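You operate a simulated robot arm through the tools that you are given. There is no shell and no other tool.

You are at the controls of a simulated robot arm. One attempt, no reset.

TASK
Put the adapter on the orange syringe and purge it at 2 bar.
Fine: cap into the orange hole; stop shooting once the dose display shows glue; then pressure off.

It is judged by the outcome, as a careful person would: the job done as asked, and still so three seconds after it is handed in. It fails if anything else is knocked over, pushed out of place, dropped, spilled or broken. A push-on lid holds only when it is set on centred and level and pressed home; a screw cap is set on level and turned clockwise until tight.

THE ROBOT
A 7-joint arm with a two-finger parallel gripper, fixed in place. Base frame: the origin is on the floor under the middle of its stand, x ahead of it, y to its left, z up; the work surface is at about z = 0.8. Readings come in m, degrees, newtons and seconds.
It reaches about 1.247 m from its shoulder. Its first joint turns from -132.0 to 132.0 degrees. Payload 3.91 kg.
Tool frame: the origin (TCP) lies between the finger pads and is the grasp point; the fingertips stand 0.03 m ahead of it; z points along the fingers, y is the line along which they close. The gripper opens to 0.11 m. The fingers are 0.02 m wide and 0.01 m thick; the gripper's body (0.048 by 0.112 m) begins 0.055 m behind the TCP.
Orientation is that of the tool frame in the base frame, as a unit quaternion [x, y, z, w]. With the fingers straight down and closing along the base's y, the tool's x points along the base's -x, its y along +y and its z along -z.

THE INTERFACE
- The arm moves only by the tool arm_command. Its argument "plan" is a list of rows, each a list of 3 entries, a list of its own where there are three numbers: the shift along the tool's x, y, z in units of 30 mm (1.0 is 30 mm), then the turn, a rotation vector about the tool's x, y, z in units of 4 degrees (1.0 is 4 degrees), then the opening, from 0 (shut) to 1 (fully open). In form: [[[x, y, z], [rx, ry, rz], claw], ...]. A call has 1 to 20 rows; each row shifts and turns the commanded pose from where the row before left it, along the tool's axes as they then stand. A call with a number of a shift or a turn outside -1 to 1 is refused whole. A row lasts 0.2 s, in which the tool goes at most 0.05 m and 8.6 degrees; a call with a longer step from one row to the next is refused whole, and so is a gripper value outside its range. Where a pose cannot be reached the arm comes as near as it can. A force on the tool above 40 N (or 10 N above the force at the start of the call, whichever is more), or a blocked arm, ends the call early, and 0.2 s more pass. Each finger travels about 0.108 m/s and halts on what it meets, pressing with about 29 N; the grip force reading is that of the motor and also rises with nothing between the fingers. The clock runs only during rows and for 0.2 s after the last one: add rows that do not move to give the fingers time. It gives the time, the measured TCP pose, the force on the tool (base axes), the opening and the grip force at its end, in the units of the frame above (readings bear some noise), with the torque about the TCP (base axes, N m) and any sound that the robot's microphone picked up, and new pictures: "show" is both (left out), scene, wrist or none.
- Cameras (640 x 400 px; columns grow to the right, rows downward): "scene" is fixed at [0.2194, 0.5005, 1.4357]; the picture's right is [-0.79, -0.61, 0.00], its down [-0.35, 0.45, -0.82] and it looks along [0.50, -0.65, -0.57] (base axes); focal length 291 px, centre (320, 200). "wrist" rides on the gripper at [0.072, 0.017, -0.103] in the tool frame; the picture's right is [-0.23, 0.97, 0.00], its down [-0.76, -0.18, -0.62] and it looks along [-0.61, -0.14, 0.78] (tool axes); focal length 222 px, centre (320, 200). There is no depth. A picture from a camera that has moved, and an enlarged one, comes with that camera's place and axes in the base frame and with its lens.
- inspect(camera, box): a new picture of the part [left, top, right, bottom] of that camera's present view, enlarged. The clock stands still meanwhile.
- finish_job(): hands the job in; it is judged then, once.

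Places have to be worked out from the pictures, the camera data and where the tool is seen. Open the gripper and draw the arm clear of the work before you hand the job in, unless the task says otherwise.

The tools are called after "Emit:" as a command line: name --argument value ..., lists and objects as JSON in quotes. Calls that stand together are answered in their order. arm_command: Moves the arm, as the interface text tells. Its arguments: {"type":"object","properties":{"plan":{"type":"array","items":{"type":"array"}},"show":{"type":"string","enum":["both","scene","wrist","none"]}},"required":["plan"]} The other tools are called the same way: inspect (camera, box) takes an enlarged picture of a part of a camera's view; finish_job () hands the job in.

At the start:

```text
clock: 0.0
ee_pos: [0.6114, -0.0522, 1.2038]
tool_rot: [-0.001, 1.0, 0.0, -0.001]
force: [-0.4, 0.4, -0.3]
moment: [0.0, 0.01, 0.02]
gripper_width: 0.1101
finger_force: 0.0
```

scene: 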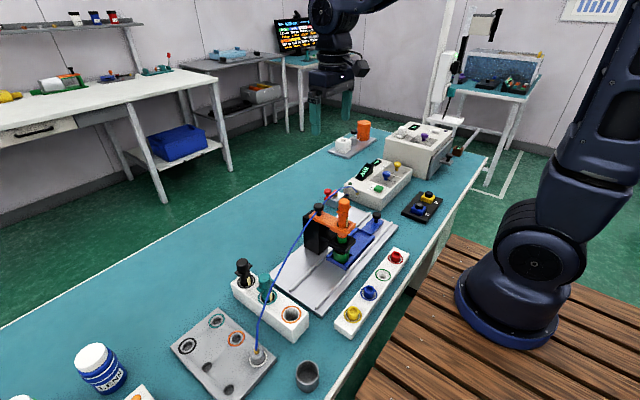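
wrist: 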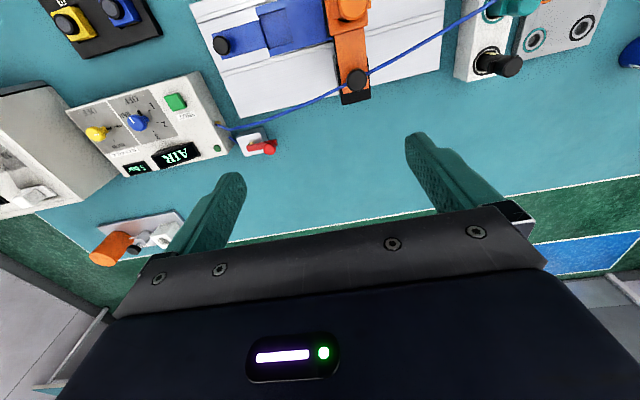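

The scene shows a bench with a dispenser box, a syringe stand, caps and hole blocks. I'll look closer at each part before moving anything.

Emit:
inspect --camera "scene" --box '[220, 180, 420, 340]'

Emit:
inspect --camera "scene" --box '[320, 110, 480, 230]'

Emit:
inspect --camera "scene" --box '[150, 250, 350, 400]'

Emit:
inspect --camera "wrist" --box '[40, 60, 290, 220]'

Emit:
inspect --camera "wrist" --box '[180, 0, 440, 140]'

Emit:
inspect --camera "wrist" --box '[420, 0, 640, 140]'

```text
2.50 times, centred on (320, 260) of scene
camera zoom: at [0.2194, 0.5005, 1.4357], right [-0.79, -0.61, 0.0], down [-0.35, 0.45, -0.82], along [0.5, -0.65, -0.57], focal length 728 px, centre (320, 50)
```

zoom: 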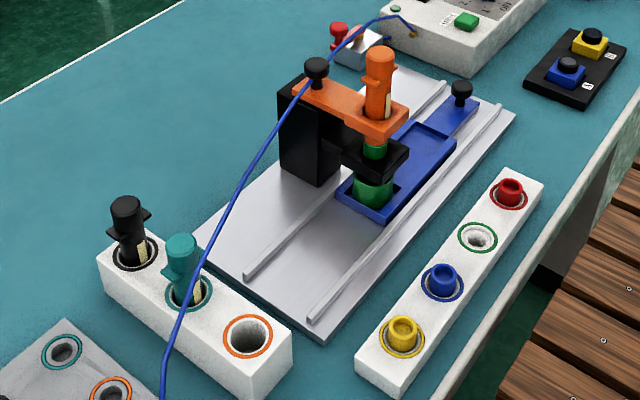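

```text
3.33 times, centred on (400, 170) of scene
camera zoom: at [0.2194, 0.5005, 1.4357], right [-0.79, -0.61, 0.0], down [-0.35, 0.45, -0.82], along [0.5, -0.65, -0.57], focal length 971 px, centre (53, 300)
```

zoom: 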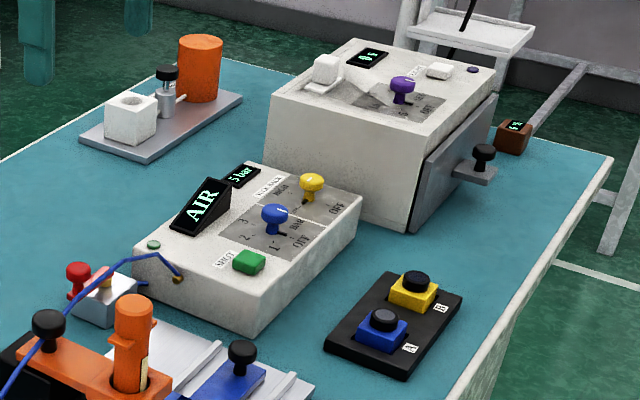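

```text
2.67 times, centred on (250, 325) of scene
camera zoom: at [0.2194, 0.5005, 1.4357], right [-0.79, -0.61, 0.0], down [-0.35, 0.45, -0.82], along [0.5, -0.65, -0.57], focal length 777 px, centre (507, -133)
```

zoom: 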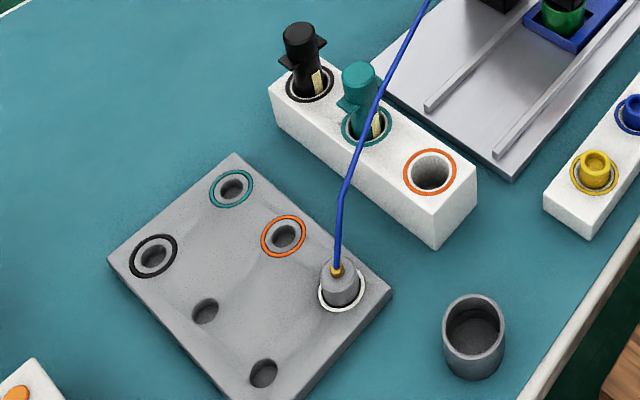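

```text
2.50 times, centred on (165, 140) of wrist
camera zoom: at [0.539, -0.0357, 1.307], right [0.23, 0.97, 0.0], down [0.76, -0.18, 0.62], along [0.61, -0.14, -0.78], focal length 555 px, centre (708, 350)
```

zoom: 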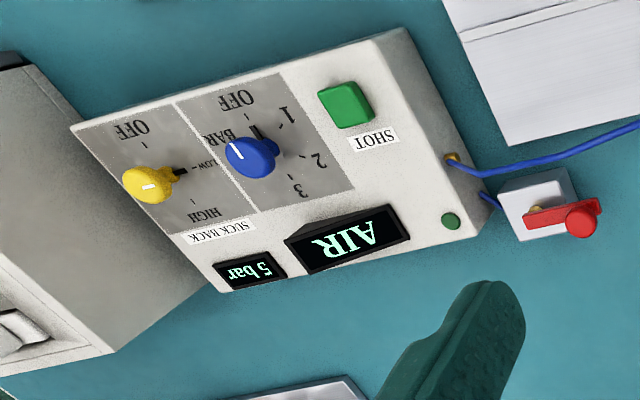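

```text
2.46 times, centred on (310, 70) of wrist
camera zoom: at [0.539, -0.0357, 1.307], right [0.23, 0.97, 0.0], down [0.76, -0.18, 0.62], along [0.61, -0.14, -0.78], focal length 547 px, centre (345, 520)
```

zoom: 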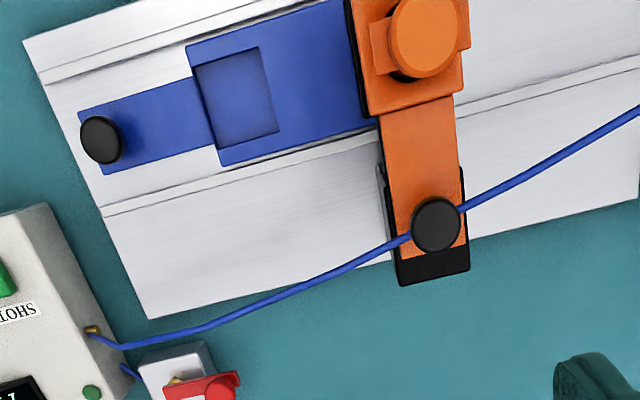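

```text
2.86 times, centred on (530, 70) of wrist
camera zoom: at [0.539, -0.0357, 1.307], right [0.23, 0.97, 0.0], down [0.76, -0.18, 0.62], along [0.61, -0.14, -0.78], focal length 635 px, centre (-280, 571)
```

zoom: 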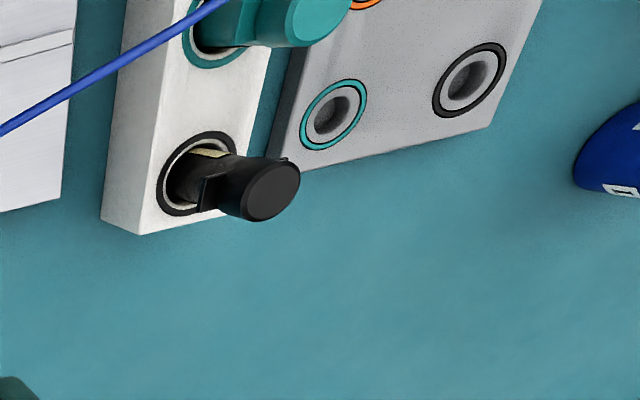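

I need finer detail on the syringe stand, the dispenser box with its valve, and the cap and adapter plate. More zooms first.

Emit:
inspect --camera "scene" --box '[300, 190, 390, 275]'

Emit:
inspect --camera "scene" --box '[310, 150, 420, 220]'

Emit:
inspect --camera "scene" --box '[220, 250, 320, 390]'

Emit:
inspect --camera "scene" --box '[380, 110, 470, 170]'

Emit:
inspect --camera "scene" --box '[0, 320, 220, 400]'

Emit:
inspect --camera "scene" --box '[240, 0, 400, 100]'

Emit:
inspect --camera "scene" --box '[420, 0, 640, 110]'

Emit:
inspect --camera "wrist" --box '[300, 0, 420, 110]'

```text
4.71 times, centred on (345, 232) of scene
camera zoom: at [0.2194, 0.5005, 1.4357], right [-0.79, -0.61, 0.0], down [-0.35, 0.45, -0.82], along [0.5, -0.65, -0.57], focal length 1371 px, centre (202, 47)
```

zoom: 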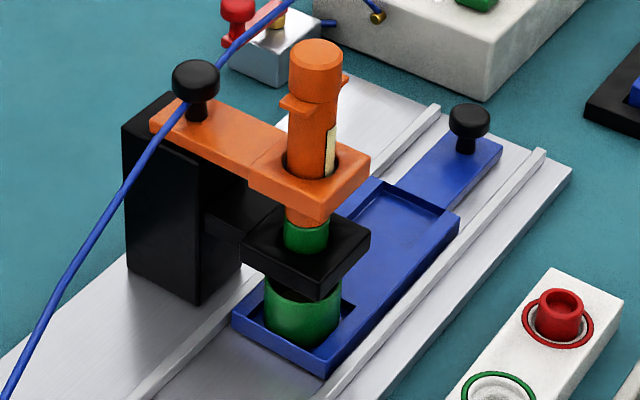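

```text
5.71 times, centred on (365, 185) of scene
camera zoom: at [0.2194, 0.5005, 1.4357], right [-0.79, -0.61, 0.0], down [-0.35, 0.45, -0.82], along [0.5, -0.65, -0.57], focal length 1664 px, centre (63, 286)
```

zoom: 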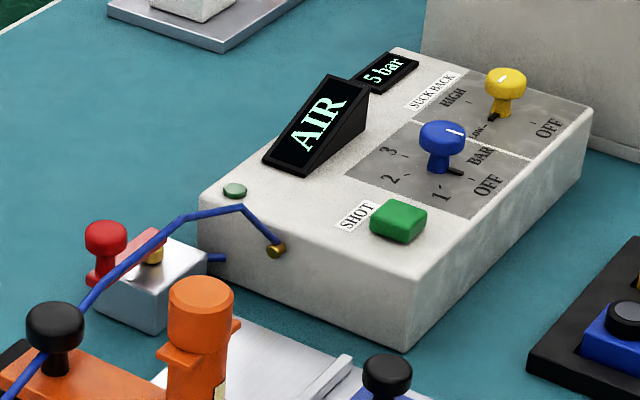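

```text
2.86 times, centred on (270, 320) of scene
camera zoom: at [0.2194, 0.5005, 1.4357], right [-0.79, -0.61, 0.0], down [-0.35, 0.45, -0.82], along [0.5, -0.65, -0.57], focal length 832 px, centre (463, -143)
```

zoom: 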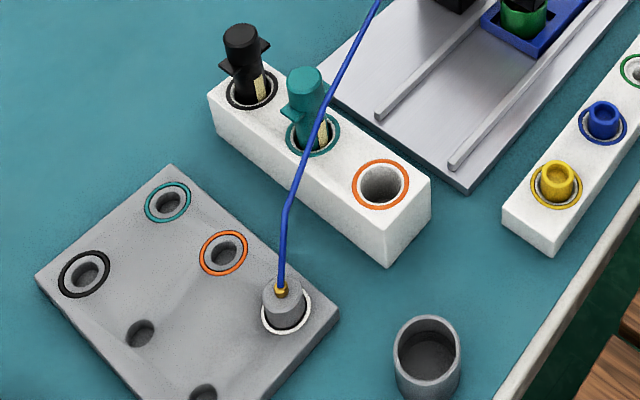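

```text
6.67 times, centred on (425, 140) of scene
camera zoom: at [0.2194, 0.5005, 1.4357], right [-0.79, -0.61, 0.0], down [-0.35, 0.45, -0.82], along [0.5, -0.65, -0.57], focal length 1942 px, centre (-380, 600)
```

zoom: 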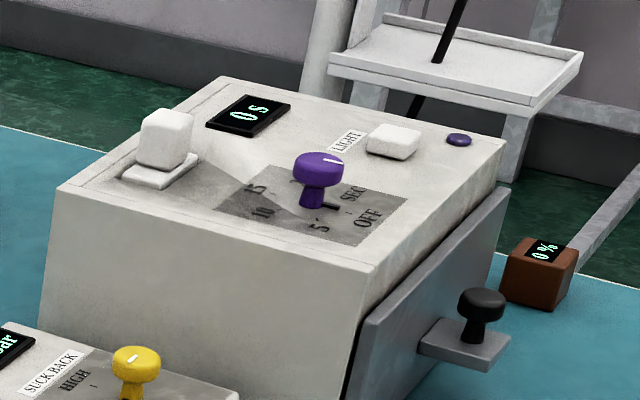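

```text
2.91 times, centred on (110, 360) of scene
camera zoom: at [0.2194, 0.5005, 1.4357], right [-0.79, -0.61, 0.0], down [-0.35, 0.45, -0.82], along [0.5, -0.65, -0.57], focal length 847 px, centre (931, -266)
```

zoom: 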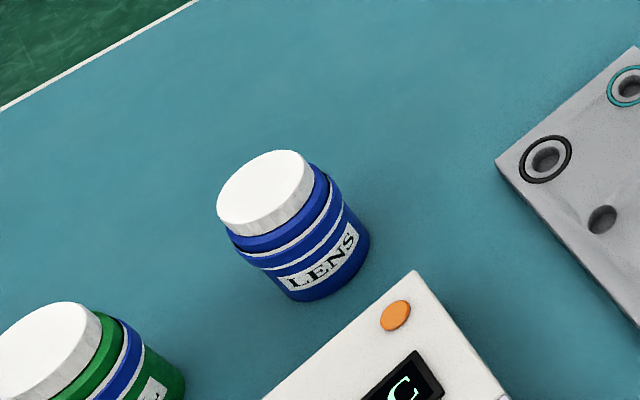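

```text
4.00 times, centred on (320, 50) of scene
camera zoom: at [0.2194, 0.5005, 1.4357], right [-0.79, -0.61, 0.0], down [-0.35, 0.45, -0.82], along [0.5, -0.65, -0.57], focal length 1165 px, centre (320, 800)
```

zoom: 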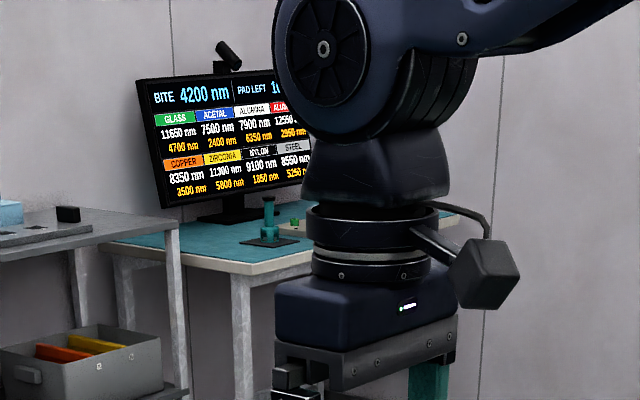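

```text
2.91 times, centred on (530, 55) of scene
camera zoom: at [0.2194, 0.5005, 1.4357], right [-0.79, -0.61, 0.0], down [-0.35, 0.45, -0.82], along [0.5, -0.65, -0.57], focal length 847 px, centre (-291, 622)
```

zoom: 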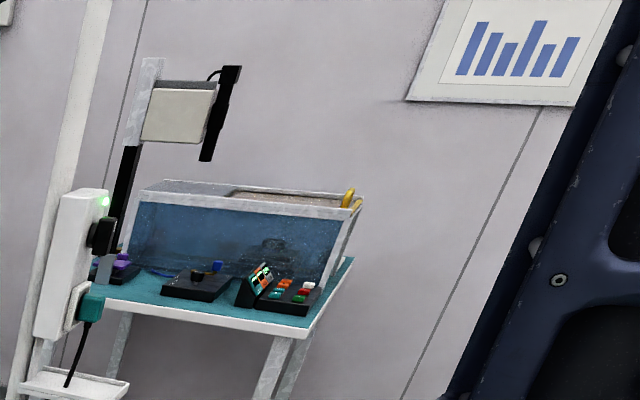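

```text
3.64 times, centred on (360, 55) of wrist
camera zoom: at [0.539, -0.0357, 1.307], right [0.23, 0.97, 0.0], down [0.76, -0.18, 0.62], along [0.61, -0.14, -0.78], focal length 808 px, centre (174, 727)
```

zoom: 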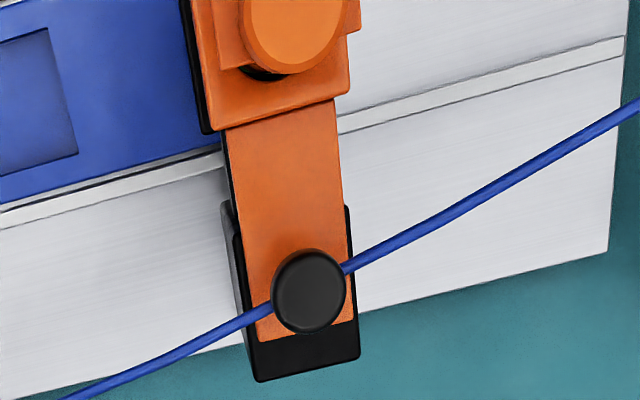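

The syringe (with green tip) stands in the orange clamp arm, topped by an orange cap. The adapter with the blue hose sits in the white-ringed hole of the grey plate. I'll pull back towards the base at the same height so the wrist camera can look at the syringe.

Emit:
arm_command --plan '[[[1, 0.25, 0], [0, 0, 0], 1], [[1, 0.25, 0], [0, 0, 0], 1], [[1, 0.25, 0], [0, 0, 0], 1], [[1, 0.25, 0], [0, 0, 0], 1], [[1, 0.25, 0], [0, 0, 0], 1], [[1, 0.25, 0], [0, 0, 0], 1], [[1, 0.25, 0], [0, 0, 0], 1]]' --show "both"

```text
clock: 1.6
ee_pos: [0.4007, 0.0006, 1.2039]
tool_rot: [0.0, 1.0, 0.0, 0.0]
force: [0.0, -0.3, -0.3]
moment: [0.02, 0.01, 0.02]
gripper_width: 0.11
finger_force: 0.1
camera wrist: at [0.3292, 0.0162, 1.3073], right [0.23, 0.97, 0.0], down [0.76, -0.18, 0.62], along [0.61, -0.14, -0.78], focal length 222 px, centre (320, 200)
```

scene: 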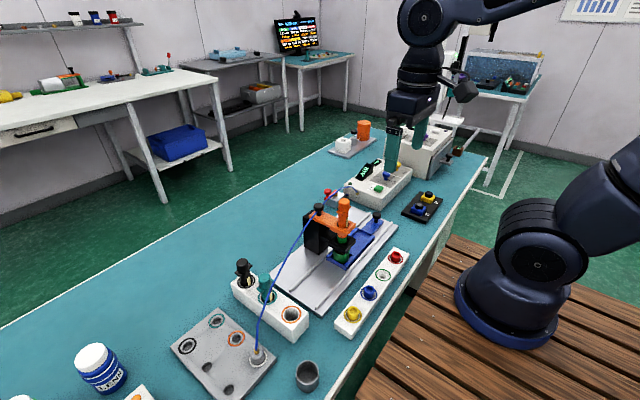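
wrist: 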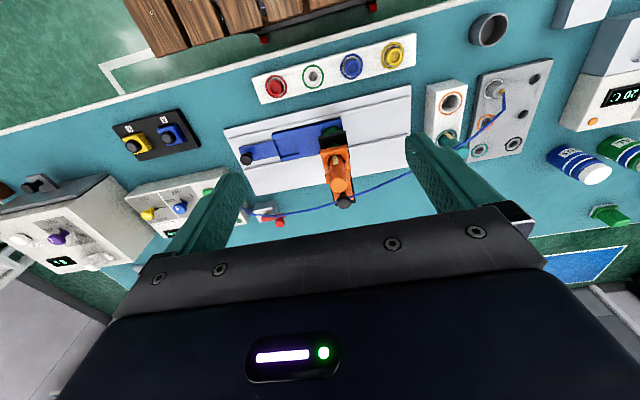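

Now the wrist camera sees most of the bench. I'll enlarge the syringe, dial and plate regions from this view.

Emit:
inspect --camera "wrist" --box '[300, 115, 380, 215]'

Emit:
inspect --camera "wrist" --box '[230, 30, 430, 155]'

Emit:
inspect --camera "wrist" --box '[400, 50, 560, 180]'

Emit:
inspect --camera "scene" --box '[325, 190, 365, 240]'

Emit:
inspect --camera "scene" --box '[230, 255, 290, 310]'

```text
4.00 times, centred on (340, 165) of wrist
camera zoom: at [0.3292, 0.0162, 1.3073], right [0.23, 0.97, 0.0], down [0.76, -0.18, 0.62], along [0.61, -0.14, -0.78], focal length 888 px, centre (240, 340)
```

zoom: 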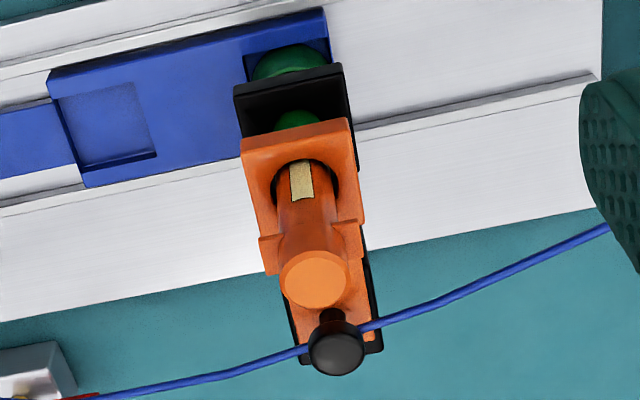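

```text
3.20 times, centred on (330, 92) of wrist
camera zoom: at [0.3292, 0.0162, 1.3073], right [0.23, 0.97, 0.0], down [0.76, -0.18, 0.62], along [0.61, -0.14, -0.78], focal length 711 px, centre (288, 544)
```

zoom: 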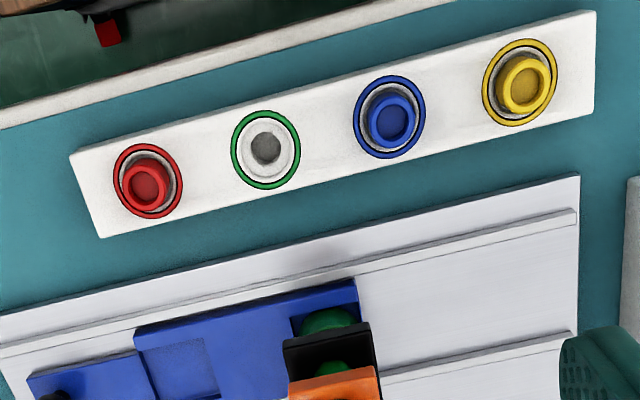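

```text
3.08 times, centred on (480, 115) of wrist
camera zoom: at [0.3292, 0.0162, 1.3073], right [0.23, 0.97, 0.0], down [0.76, -0.18, 0.62], along [0.61, -0.14, -0.78], focal length 684 px, centre (-172, 462)
```

zoom: 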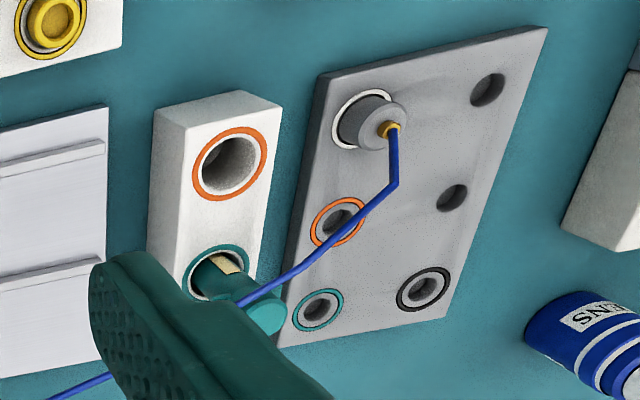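

```text
8.00 times, centred on (345, 215) of scene
camera zoom: at [0.2194, 0.5005, 1.4357], right [-0.79, -0.61, 0.0], down [-0.35, 0.45, -0.82], along [0.5, -0.65, -0.57], focal length 2330 px, centre (120, 80)
```

zoom: 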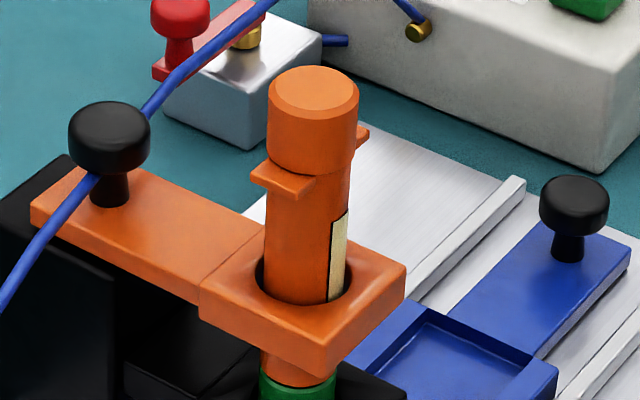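

```text
7.27 times, centred on (260, 282) of scene
camera zoom: at [0.2194, 0.5005, 1.4357], right [-0.79, -0.61, 0.0], down [-0.35, 0.45, -0.82], along [0.5, -0.65, -0.57], focal length 2118 px, centre (756, -400)
```

zoom: 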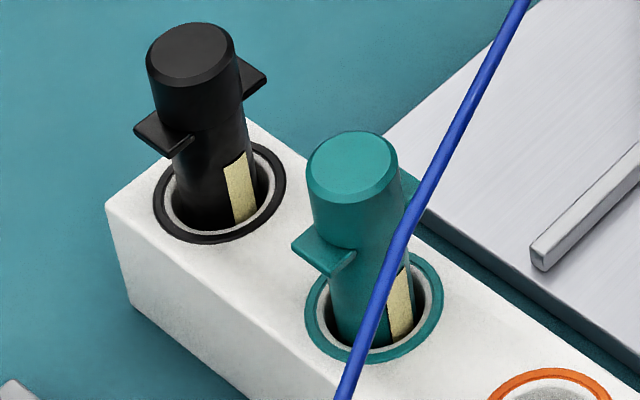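

Triangulating both views, the cap top is at about (0.531, -0.001, 1.022), roughly 28 mm across and 23 mm tall. It sits above two ears that point along ±y. I'll turn the tool 90° so the fingers close along x, clear of the ears.

Emit:
arm_command --plan '[[[0, 0, 0], [0, 0, 1], 1], [[0, 0, 0], [0, 0, 1], 1], [[0, 0, 0], [0, 0, 1], 1], [[0, 0, 0], [0, 0, 1], 1], [[0, 0, 0], [0, 0, 1], 1], [[0, 0, 0], [0, 0, 1], 1], [[0, 0, 0], [0, 0, 1], 1], [[0, 0, 0], [0, 0, 1], 1], [[0, 0, 0], [0, 0, 1], 1], [[0, 0, 0], [0, 0, 1], 1], [[0, 0, 0], [0, 0, 1], 1], [[0, 0, 0], [0, 0, 1], 1], [[0, 0, 0], [0, 0, 1], 1], [[0, 0, 0], [0, 0, 1], 1], [[0, 0, 0], [0, 0, 1], 1], [[0, 0, 0], [0, 0, 1], 1], [[0, 0, 0], [0, 0, 1], 1], [[0, 0, 0], [0, 0, 1], 1], [[0, 0, 0], [0, 0, 1], 1], [[0, 0, 0], [0, 0, 1], 1]]' --show "none"

```text
clock: 5.8
ee_pos: [0.4011, 0.0006, 1.2038]
tool_rot: [0.643, 0.765, 0.0, 0.0]
force: [1.0, -0.9, -0.5]
moment: [0.03, 0.01, 0.0]
gripper_width: 0.1101
finger_force: 0.1
```

The turn works and the pose reads 80°. I'll finish the last 10° and move over the cap, staying high.

Emit:
arm_command --plan '[[[0, 0, 0], [0, 0, 1], 1], [[0, 0, 0], [0, 0, 1], 1], [[0, 0, 0], [0, 0, 0.5], 1], [[0, 0.9, 0.3], [0, 0, 0], 1], [[0, 0.9, 0.3], [0, 0, 0], 1], [[0, 0.9, 0.3], [0, 0, 0], 1], [[0, 0.9, 0.3], [0, 0, 0], 1], [[0, 0.73, 0.3], [0, 0, 0], 1], [[0, 0, 0], [0, 0, 0], 1]]' --show "both"

```text
clock: 7.8
ee_pos: [0.5307, -0.0007, 1.1597]
tool_rot: [0.707, 0.707, 0.0, 0.0]
force: [-0.6, 0.6, 1.0]
moment: [-0.01, -0.01, 0.02]
gripper_width: 0.11
finger_force: 0.1
camera wrist: at [0.5479, 0.0709, 1.2623], right [0.97, -0.23, 0.0], down [-0.18, -0.76, 0.62], along [-0.14, -0.61, -0.78], focal length 222 px, centre (320, 200)
```

scene: 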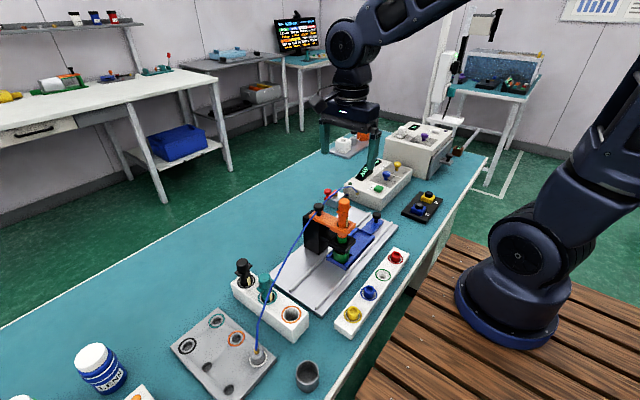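
wrist: 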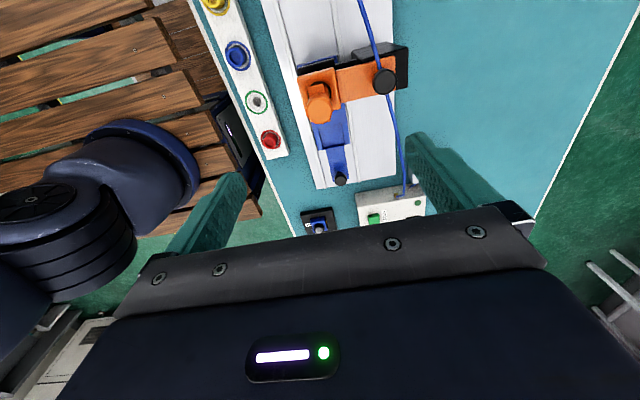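

The gripper is above the syringe. I'll zoom in from here to refine the cap position.

Emit:
inspect --camera "wrist" --box '[285, 55, 405, 135]'

Emit:
inspect --camera "wrist" --box '[340, 160, 460, 240]'

```text
5.00 times, centred on (345, 95) of wrist
camera zoom: at [0.5479, 0.0709, 1.2623], right [0.97, -0.23, 0.0], down [-0.18, -0.76, 0.62], along [-0.14, -0.61, -0.78], focal length 1111 px, centre (195, 725)
```

zoom: 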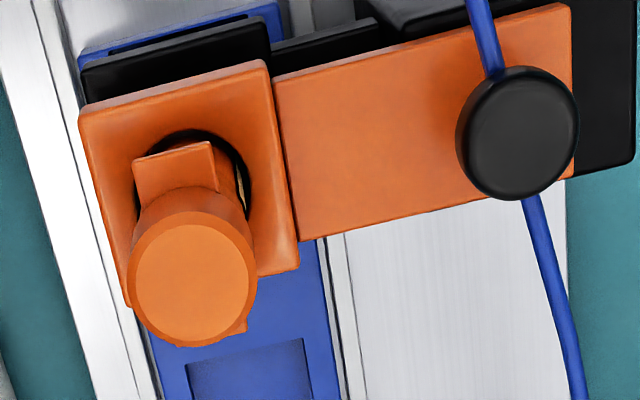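

```text
5.00 times, centred on (400, 200) of wrist
camera zoom: at [0.5479, 0.0709, 1.2623], right [0.97, -0.23, 0.0], down [-0.18, -0.76, 0.62], along [-0.14, -0.61, -0.78], focal length 1111 px, centre (-80, 200)
```

zoom: 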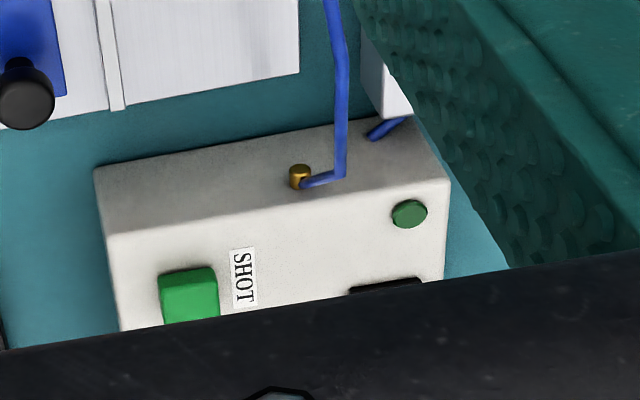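

The new view confirms the cap at (0.530, -0.002), about 27 mm across. I'll lower with the gripper half open, until the fingertips are just below the cap's lower rim.

Emit:
arm_command --plan '[[[-0.04, 0, 0.6], [0, 0, 0], 0.6], [[0, 0, 0.8], [0, 0, 0], 0.6], [[0, 0, 0.8], [0, 0, 0], 0.6], [[0, 0, 0.8], [0, 0, 0], 0.6], [[0, 0, 0.8], [0, 0, 0], 0.6], [[0, 0, 0.4], [0, 0, 0], 0.6], [[0, 0, 0.2], [0, 0, 0], 0.6], [[0, 0, 0], [0, 0, 0], 0.6]]' --show "both"

Emit:
inspect --camera "scene" --box '[310, 170, 390, 250]'

Emit:
inspect --camera "wrist" --box '[220, 60, 440, 220]'

```text
clock: 9.6
ee_pos: [0.5308, -0.0002, 1.0259]
tool_rot: [0.708, 0.706, 0.0, 0.0]
force: [0.0, -0.3, 0.0]
moment: [0.0, 0.0, 0.03]
gripper_width: 0.0662
finger_force: 0.0
camera wrist: at [0.5477, 0.0708, 1.1289], right [0.97, -0.23, 0.0], down [-0.18, -0.76, 0.62], along [-0.14, -0.61, -0.78], focal length 222 px, centre (320, 200)
```

scene: 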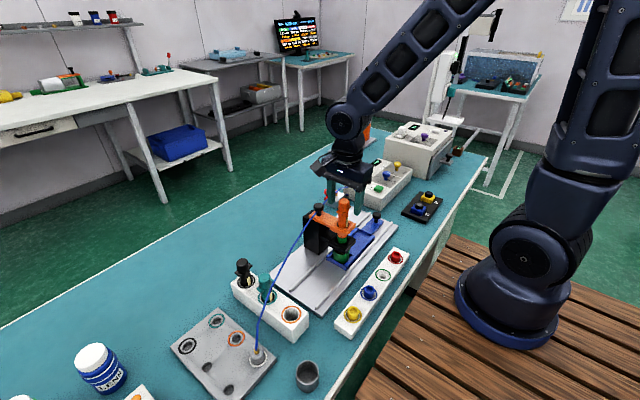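
wrist: 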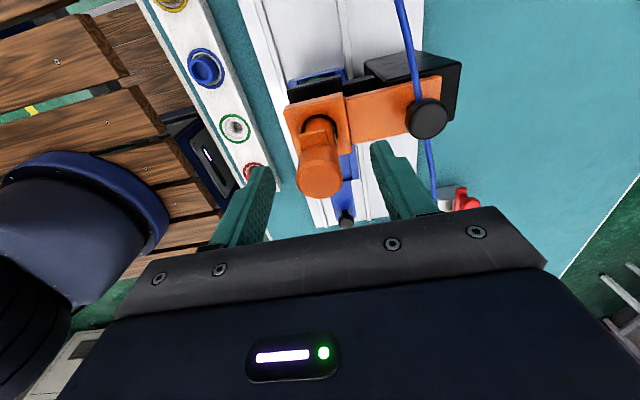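

```text
5.00 times, centred on (350, 210) of scene
camera zoom: at [0.2194, 0.5005, 1.4357], right [-0.79, -0.61, 0.0], down [-0.35, 0.45, -0.82], along [0.5, -0.65, -0.57], focal length 1456 px, centre (170, 150)
```

zoom: 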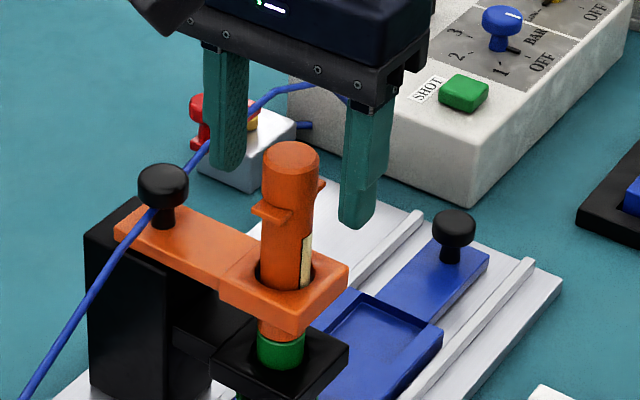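

```text
2.50 times, centred on (330, 140) of wrist
camera zoom: at [0.5477, 0.0708, 1.1289], right [0.97, -0.23, 0.0], down [-0.18, -0.76, 0.62], along [-0.14, -0.61, -0.78], focal length 555 px, centre (295, 350)
```

zoom: 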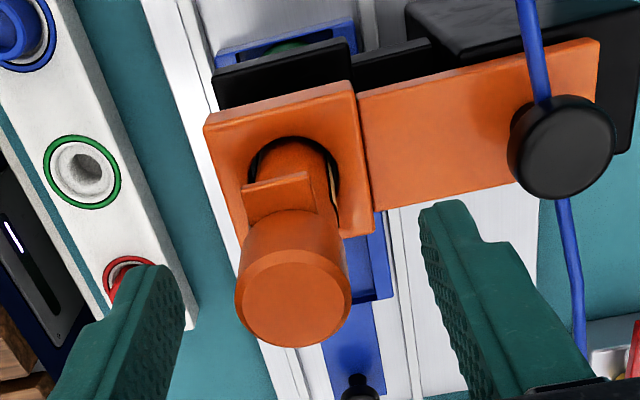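

The fingers straddle the cap centred on it, with the tips at about the cap's lower rim. Closing the gripper on the cap.

Emit:
arm_command --plan '[[[0, 0, 0], [0, 0, 0], 0.4], [[0, 0, 0], [0, 0, 0], 0.25], [[0, 0, 0], [0, 0, 0], 0.0], [[0, 0, 0], [0, 0, 0], 0.0], [[0, 0, 0], [0, 0, 0], 0.0]]' --show "both"

Emit:
inspect --camera "scene" --box '[310, 170, 390, 250]'

Emit:
inspect --camera "wrist" --box '[220, 60, 440, 220]'

```text
clock: 10.8
ee_pos: [0.5298, -0.0007, 1.0265]
tool_rot: [0.707, 0.707, 0.001, 0.0]
force: [-0.3, 0.4, 0.2]
moment: [0.02, 0.02, 0.05]
gripper_width: 0.025
finger_force: 28.8
camera wrist: at [0.5477, 0.0708, 1.129], right [0.97, -0.23, 0.0], down [-0.18, -0.76, 0.62], along [-0.14, -0.61, -0.78], focal length 222 px, centre (320, 200)
```

scene: 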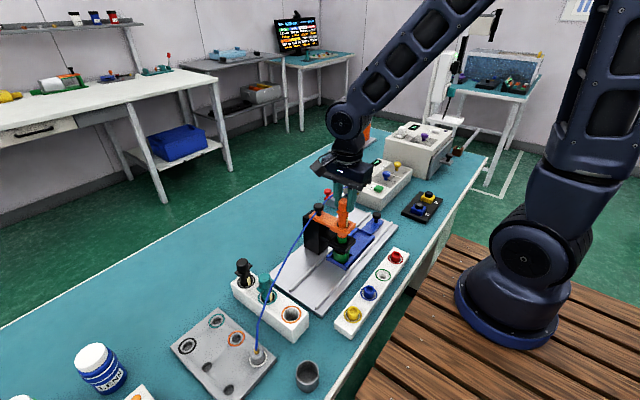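
wrist: 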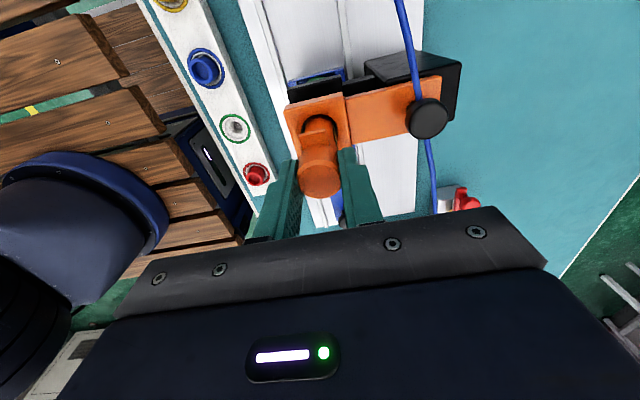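

```text
5.00 times, centred on (350, 210) of scene
camera zoom: at [0.2194, 0.5005, 1.4357], right [-0.79, -0.61, 0.0], down [-0.35, 0.45, -0.82], along [0.5, -0.65, -0.57], focal length 1456 px, centre (170, 150)
```

zoom: 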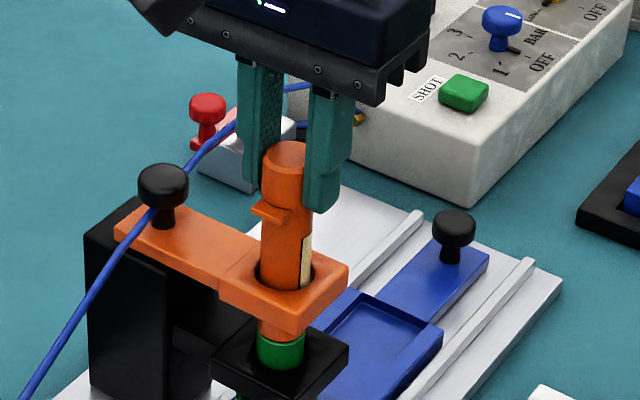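

```text
2.50 times, centred on (330, 140) of wrist
camera zoom: at [0.5477, 0.0708, 1.129], right [0.97, -0.23, 0.0], down [-0.18, -0.76, 0.62], along [-0.14, -0.61, -0.78], focal length 555 px, centre (295, 350)
```

zoom: 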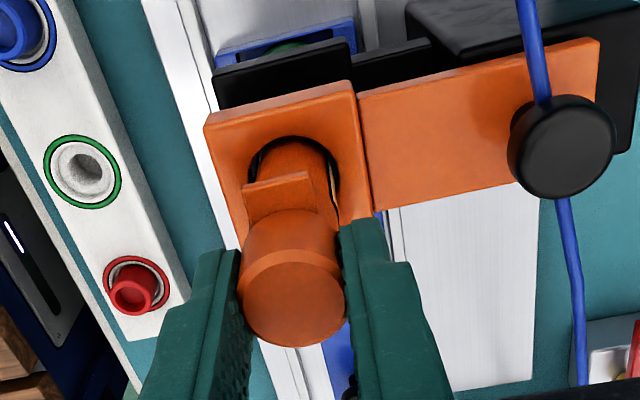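

The cap is gripped at 25 mm width. I'll pull straight up a few millimetres and read the force to learn whether it's push-on or twisted.

Emit:
arm_command --plan '[[[0, 0, -0.1], [0, 0, 0], 0.0], [[0, 0, -0.1], [0, 0, 0], 0.0], [[0, 0, 0], [0, 0, 0], 0.0]]' --show "none"

Emit:
inspect --camera "scene" --box '[310, 170, 390, 250]'

Emit:
inspect --camera "wrist" --box '[220, 60, 440, 220]'

```text
clock: 11.6
ee_pos: [0.5303, -0.0013, 1.0328]
tool_rot: [0.707, 0.708, 0.0, 0.0]
force: [-0.1, 0.0, 0.2]
moment: [-0.01, 0.02, -0.03]
gripper_width: 0.025
finger_force: 29.3
```

```text
5.00 times, centred on (350, 210) of scene
camera zoom: at [0.2194, 0.5005, 1.4357], right [-0.79, -0.61, 0.0], down [-0.35, 0.45, -0.82], along [0.5, -0.65, -0.57], focal length 1456 px, centre (170, 150)
```

zoom: 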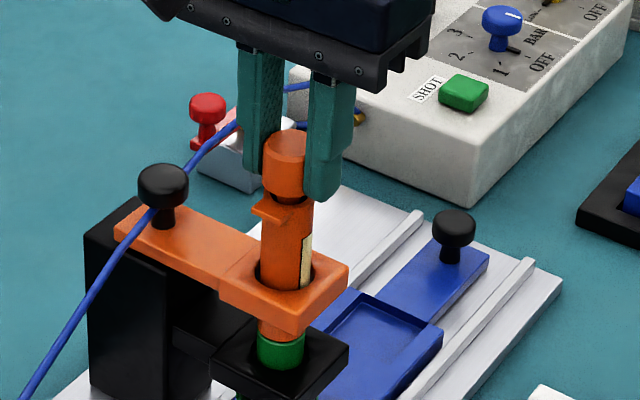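

```text
2.50 times, centred on (330, 140) of wrist
camera zoom: at [0.5479, 0.0705, 1.1358], right [0.97, -0.23, 0.0], down [-0.18, -0.76, 0.62], along [-0.14, -0.61, -0.78], focal length 555 px, centre (295, 350)
```

zoom: 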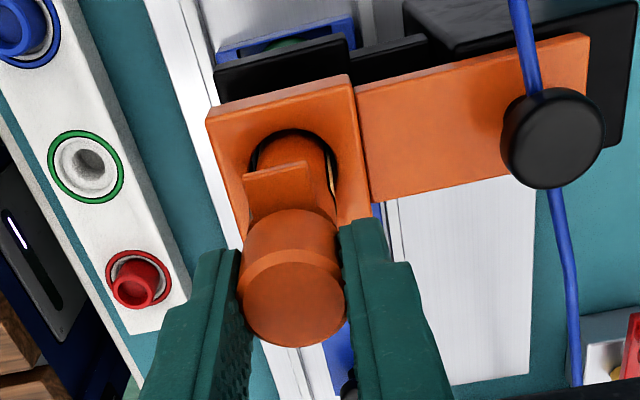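

The cap rose 6 mm with no force and the syringe stayed put, so it simply lifts off. Continuing straight up.

Emit:
arm_command --plan '[[[0, 0, -0.3], [0, 0, 0], 0.0], [[0, 0, -0.5], [0, 0, 0], 0.0], [[0, 0, -0.8], [0, 0, 0], 0.0], [[0, 0, -0.8], [0, 0, 0], 0.0], [[0, 0, -0.8], [0, 0, 0], 0.0], [[0, 0, 0], [0, 0, 0], 0.0]]' --show "both"

Emit:
inspect --camera "scene" --box '[310, 150, 390, 250]'

Emit:
inspect --camera "wrist" --box '[220, 60, 440, 220]'

```text
clock: 13.0
ee_pos: [0.5299, 0.0001, 1.1289]
tool_rot: [0.707, 0.707, 0.0, 0.0]
force: [1.0, 0.6, -0.2]
moment: [0.01, 0.0, -0.03]
gripper_width: 0.0251
finger_force: 28.5
camera wrist: at [0.5472, 0.0715, 1.2316], right [0.97, -0.23, 0.0], down [-0.18, -0.76, 0.62], along [-0.14, -0.61, -0.78], focal length 222 px, centre (320, 200)
```

scene: 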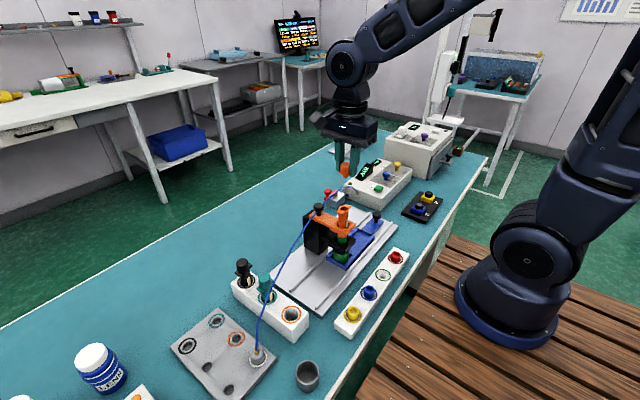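
wrist: 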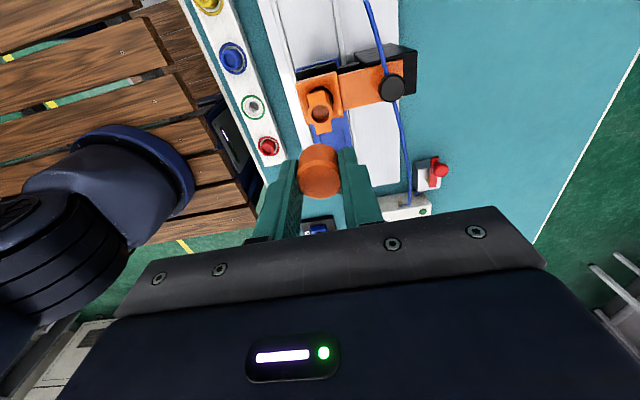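

```text
4.00 times, centred on (350, 200) of scene
camera zoom: at [0.2194, 0.5005, 1.4357], right [-0.79, -0.61, 0.0], down [-0.35, 0.45, -0.82], along [0.5, -0.65, -0.57], focal length 1165 px, centre (200, 200)
```

zoom: 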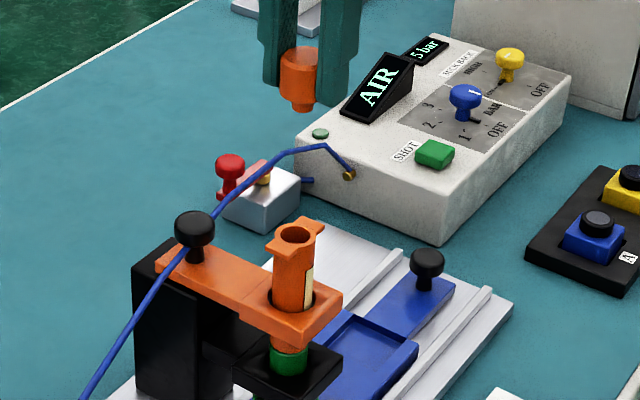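

```text
2.50 times, centred on (330, 140) of wrist
camera zoom: at [0.5472, 0.0715, 1.2316], right [0.97, -0.23, 0.0], down [-0.18, -0.76, 0.62], along [-0.14, -0.61, -0.78], focal length 555 px, centre (295, 350)
```

zoom: 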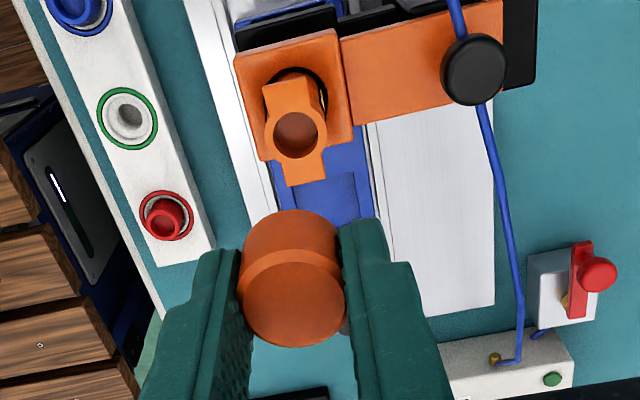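

The cap is free and the open syringe bore with its eared flange is visible. I'll zoom in on the held cap's underside and the syringe mouth.

Emit:
inspect --camera "scene" --box '[330, 140, 365, 185]'

Emit:
inspect --camera "scene" --box '[325, 195, 365, 245]'

Emit:
inspect --camera "scene" --box '[220, 320, 290, 380]'

Emit:
inspect --camera "wrist" --box '[400, 140, 470, 220]'

```text
8.89 times, centred on (348, 162) of scene
camera zoom: at [0.2194, 0.5005, 1.4357], right [-0.79, -0.61, 0.0], down [-0.35, 0.45, -0.82], along [0.5, -0.65, -0.57], focal length 2589 px, centre (76, 533)
```

zoom: 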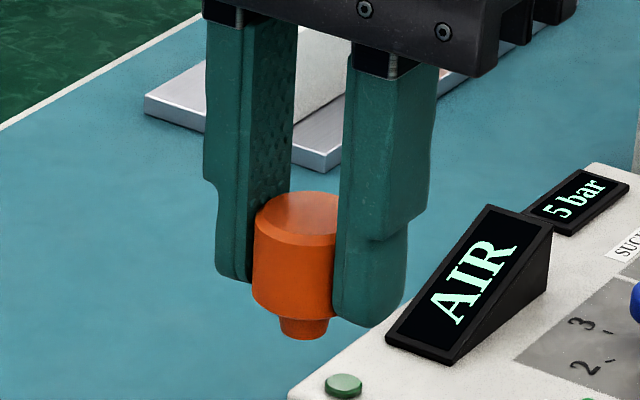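

```text
8.00 times, centred on (345, 220) of scene
camera zoom: at [0.2194, 0.5005, 1.4357], right [-0.79, -0.61, 0.0], down [-0.35, 0.45, -0.82], along [0.5, -0.65, -0.57], focal length 2330 px, centre (120, 40)
```

zoom: 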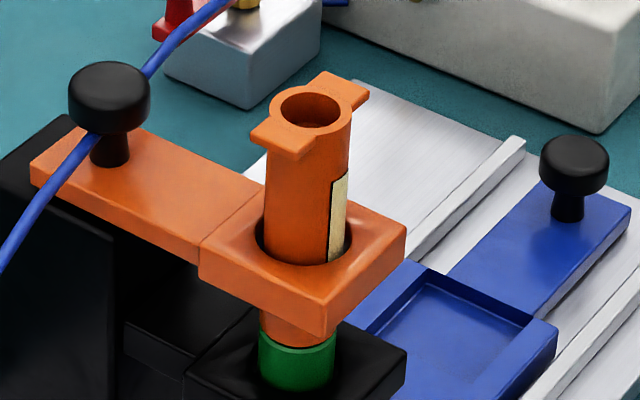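

```text
6.67 times, centred on (255, 350) of scene
camera zoom: at [0.2194, 0.5005, 1.4357], right [-0.79, -0.61, 0.0], down [-0.35, 0.45, -0.82], along [0.5, -0.65, -0.57], focal length 1942 px, centre (753, -800)
```

zoom: 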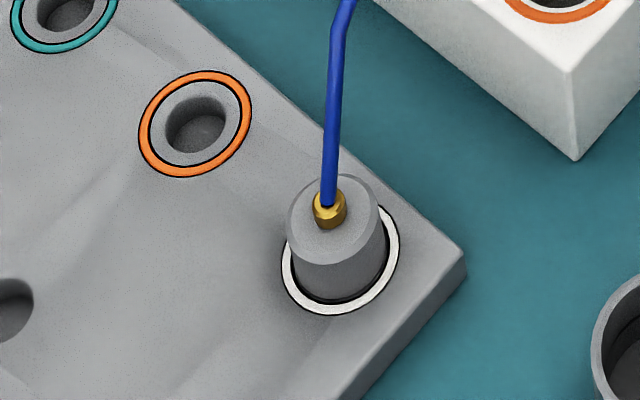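

```text
5.00 times, centred on (435, 180) of wrist
camera zoom: at [0.5472, 0.0715, 1.2316], right [0.97, -0.23, 0.0], down [-0.18, -0.76, 0.62], along [-0.14, -0.61, -0.78], focal length 1111 px, centre (-255, 300)
```

zoom: 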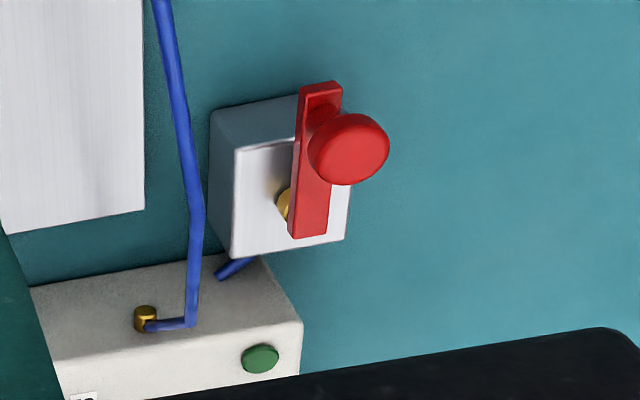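

The cap has a narrow plug under its body, matching the orange-ringed hole in the grey plate at about (0.580, 0.334). I'll carry it over there at this height, well above the hose and the syringe rack.

Emit:
arm_command --plan '[[[0.9, 0.14, 0], [0, 0, 0], 0.0], [[0.9, 0.14, 0], [0, 0, 0], 0.0], [[0.9, 0.14, 0], [0, 0, 0], 0.0], [[0.9, 0.14, 0], [0, 0, 0], 0.0], [[0.9, 0.14, 0], [0, 0, 0], 0.0], [[0.9, 0.14, 0], [0, 0, 0], 0.0], [[0.9, 0.14, 0], [0, 0, 0], 0.0], [[0.9, 0.14, 0], [0, 0, 0], 0.0], [[0.9, 0.14, 0], [0, 0, 0], 0.0], [[0.9, 0.14, 0], [0, 0, 0], 0.0], [[0.9, 0.14, 0], [0, 0, 0], 0.0], [[0.9, 0.14, 0], [0, 0, 0], 0.0], [[0.33, 0, 0], [0, 0, 0], 0.0], [[0, 0, 0], [0, 0, 0], 0.0]]' --show "both"

Emit:
inspect --camera "wrist" --box '[220, 40, 440, 200]'

Emit:
inspect --camera "scene" --box '[150, 250, 350, 400]'

```text
clock: 16.0
ee_pos: [0.5818, 0.334, 1.1313]
tool_rot: [0.706, 0.708, -0.001, 0.0]
force: [0.8, 0.9, -0.6]
moment: [-0.02, 0.03, 0.0]
gripper_width: 0.0249
finger_force: 29.2
camera wrist: at [0.5995, 0.4045, 1.2331], right [0.97, -0.23, 0.0], down [-0.18, -0.76, 0.62], along [-0.14, -0.61, -0.78], focal length 222 px, centre (320, 200)
```

scene: 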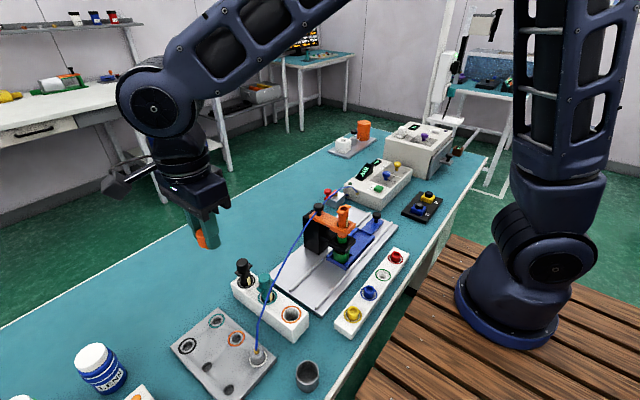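
wrist: 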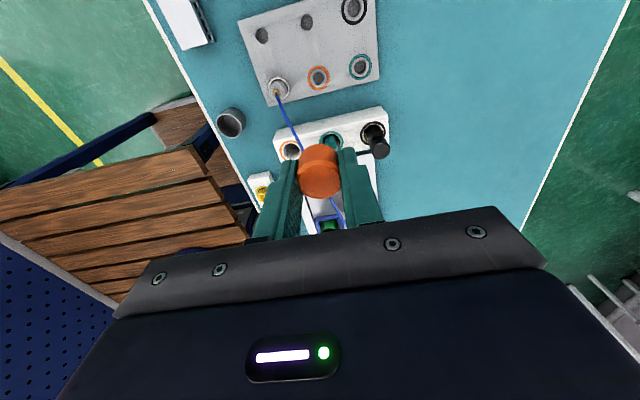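

```text
2.50 times, centred on (330, 120) of wrist
camera zoom: at [0.5995, 0.4045, 1.2331], right [0.97, -0.23, 0.0], down [-0.18, -0.76, 0.62], along [-0.14, -0.61, -0.78], focal length 555 px, centre (295, 400)
```

zoom: 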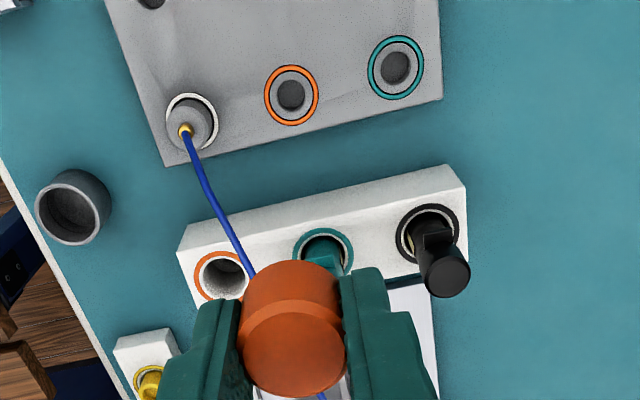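

```text
2.67 times, centred on (250, 325) of scene
camera zoom: at [0.2194, 0.5005, 1.4357], right [-0.79, -0.61, 0.0], down [-0.35, 0.45, -0.82], along [0.5, -0.65, -0.57], focal length 777 px, centre (507, -133)
```

zoom: 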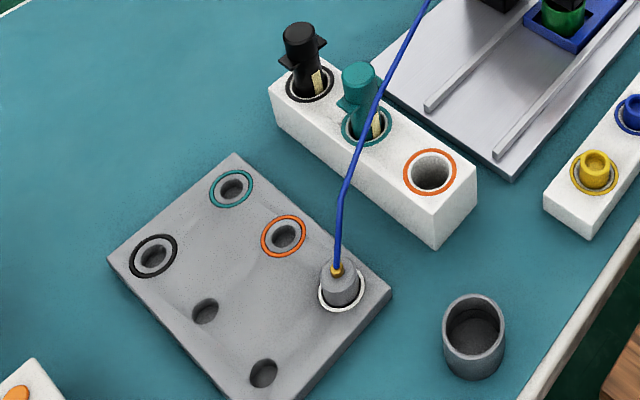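

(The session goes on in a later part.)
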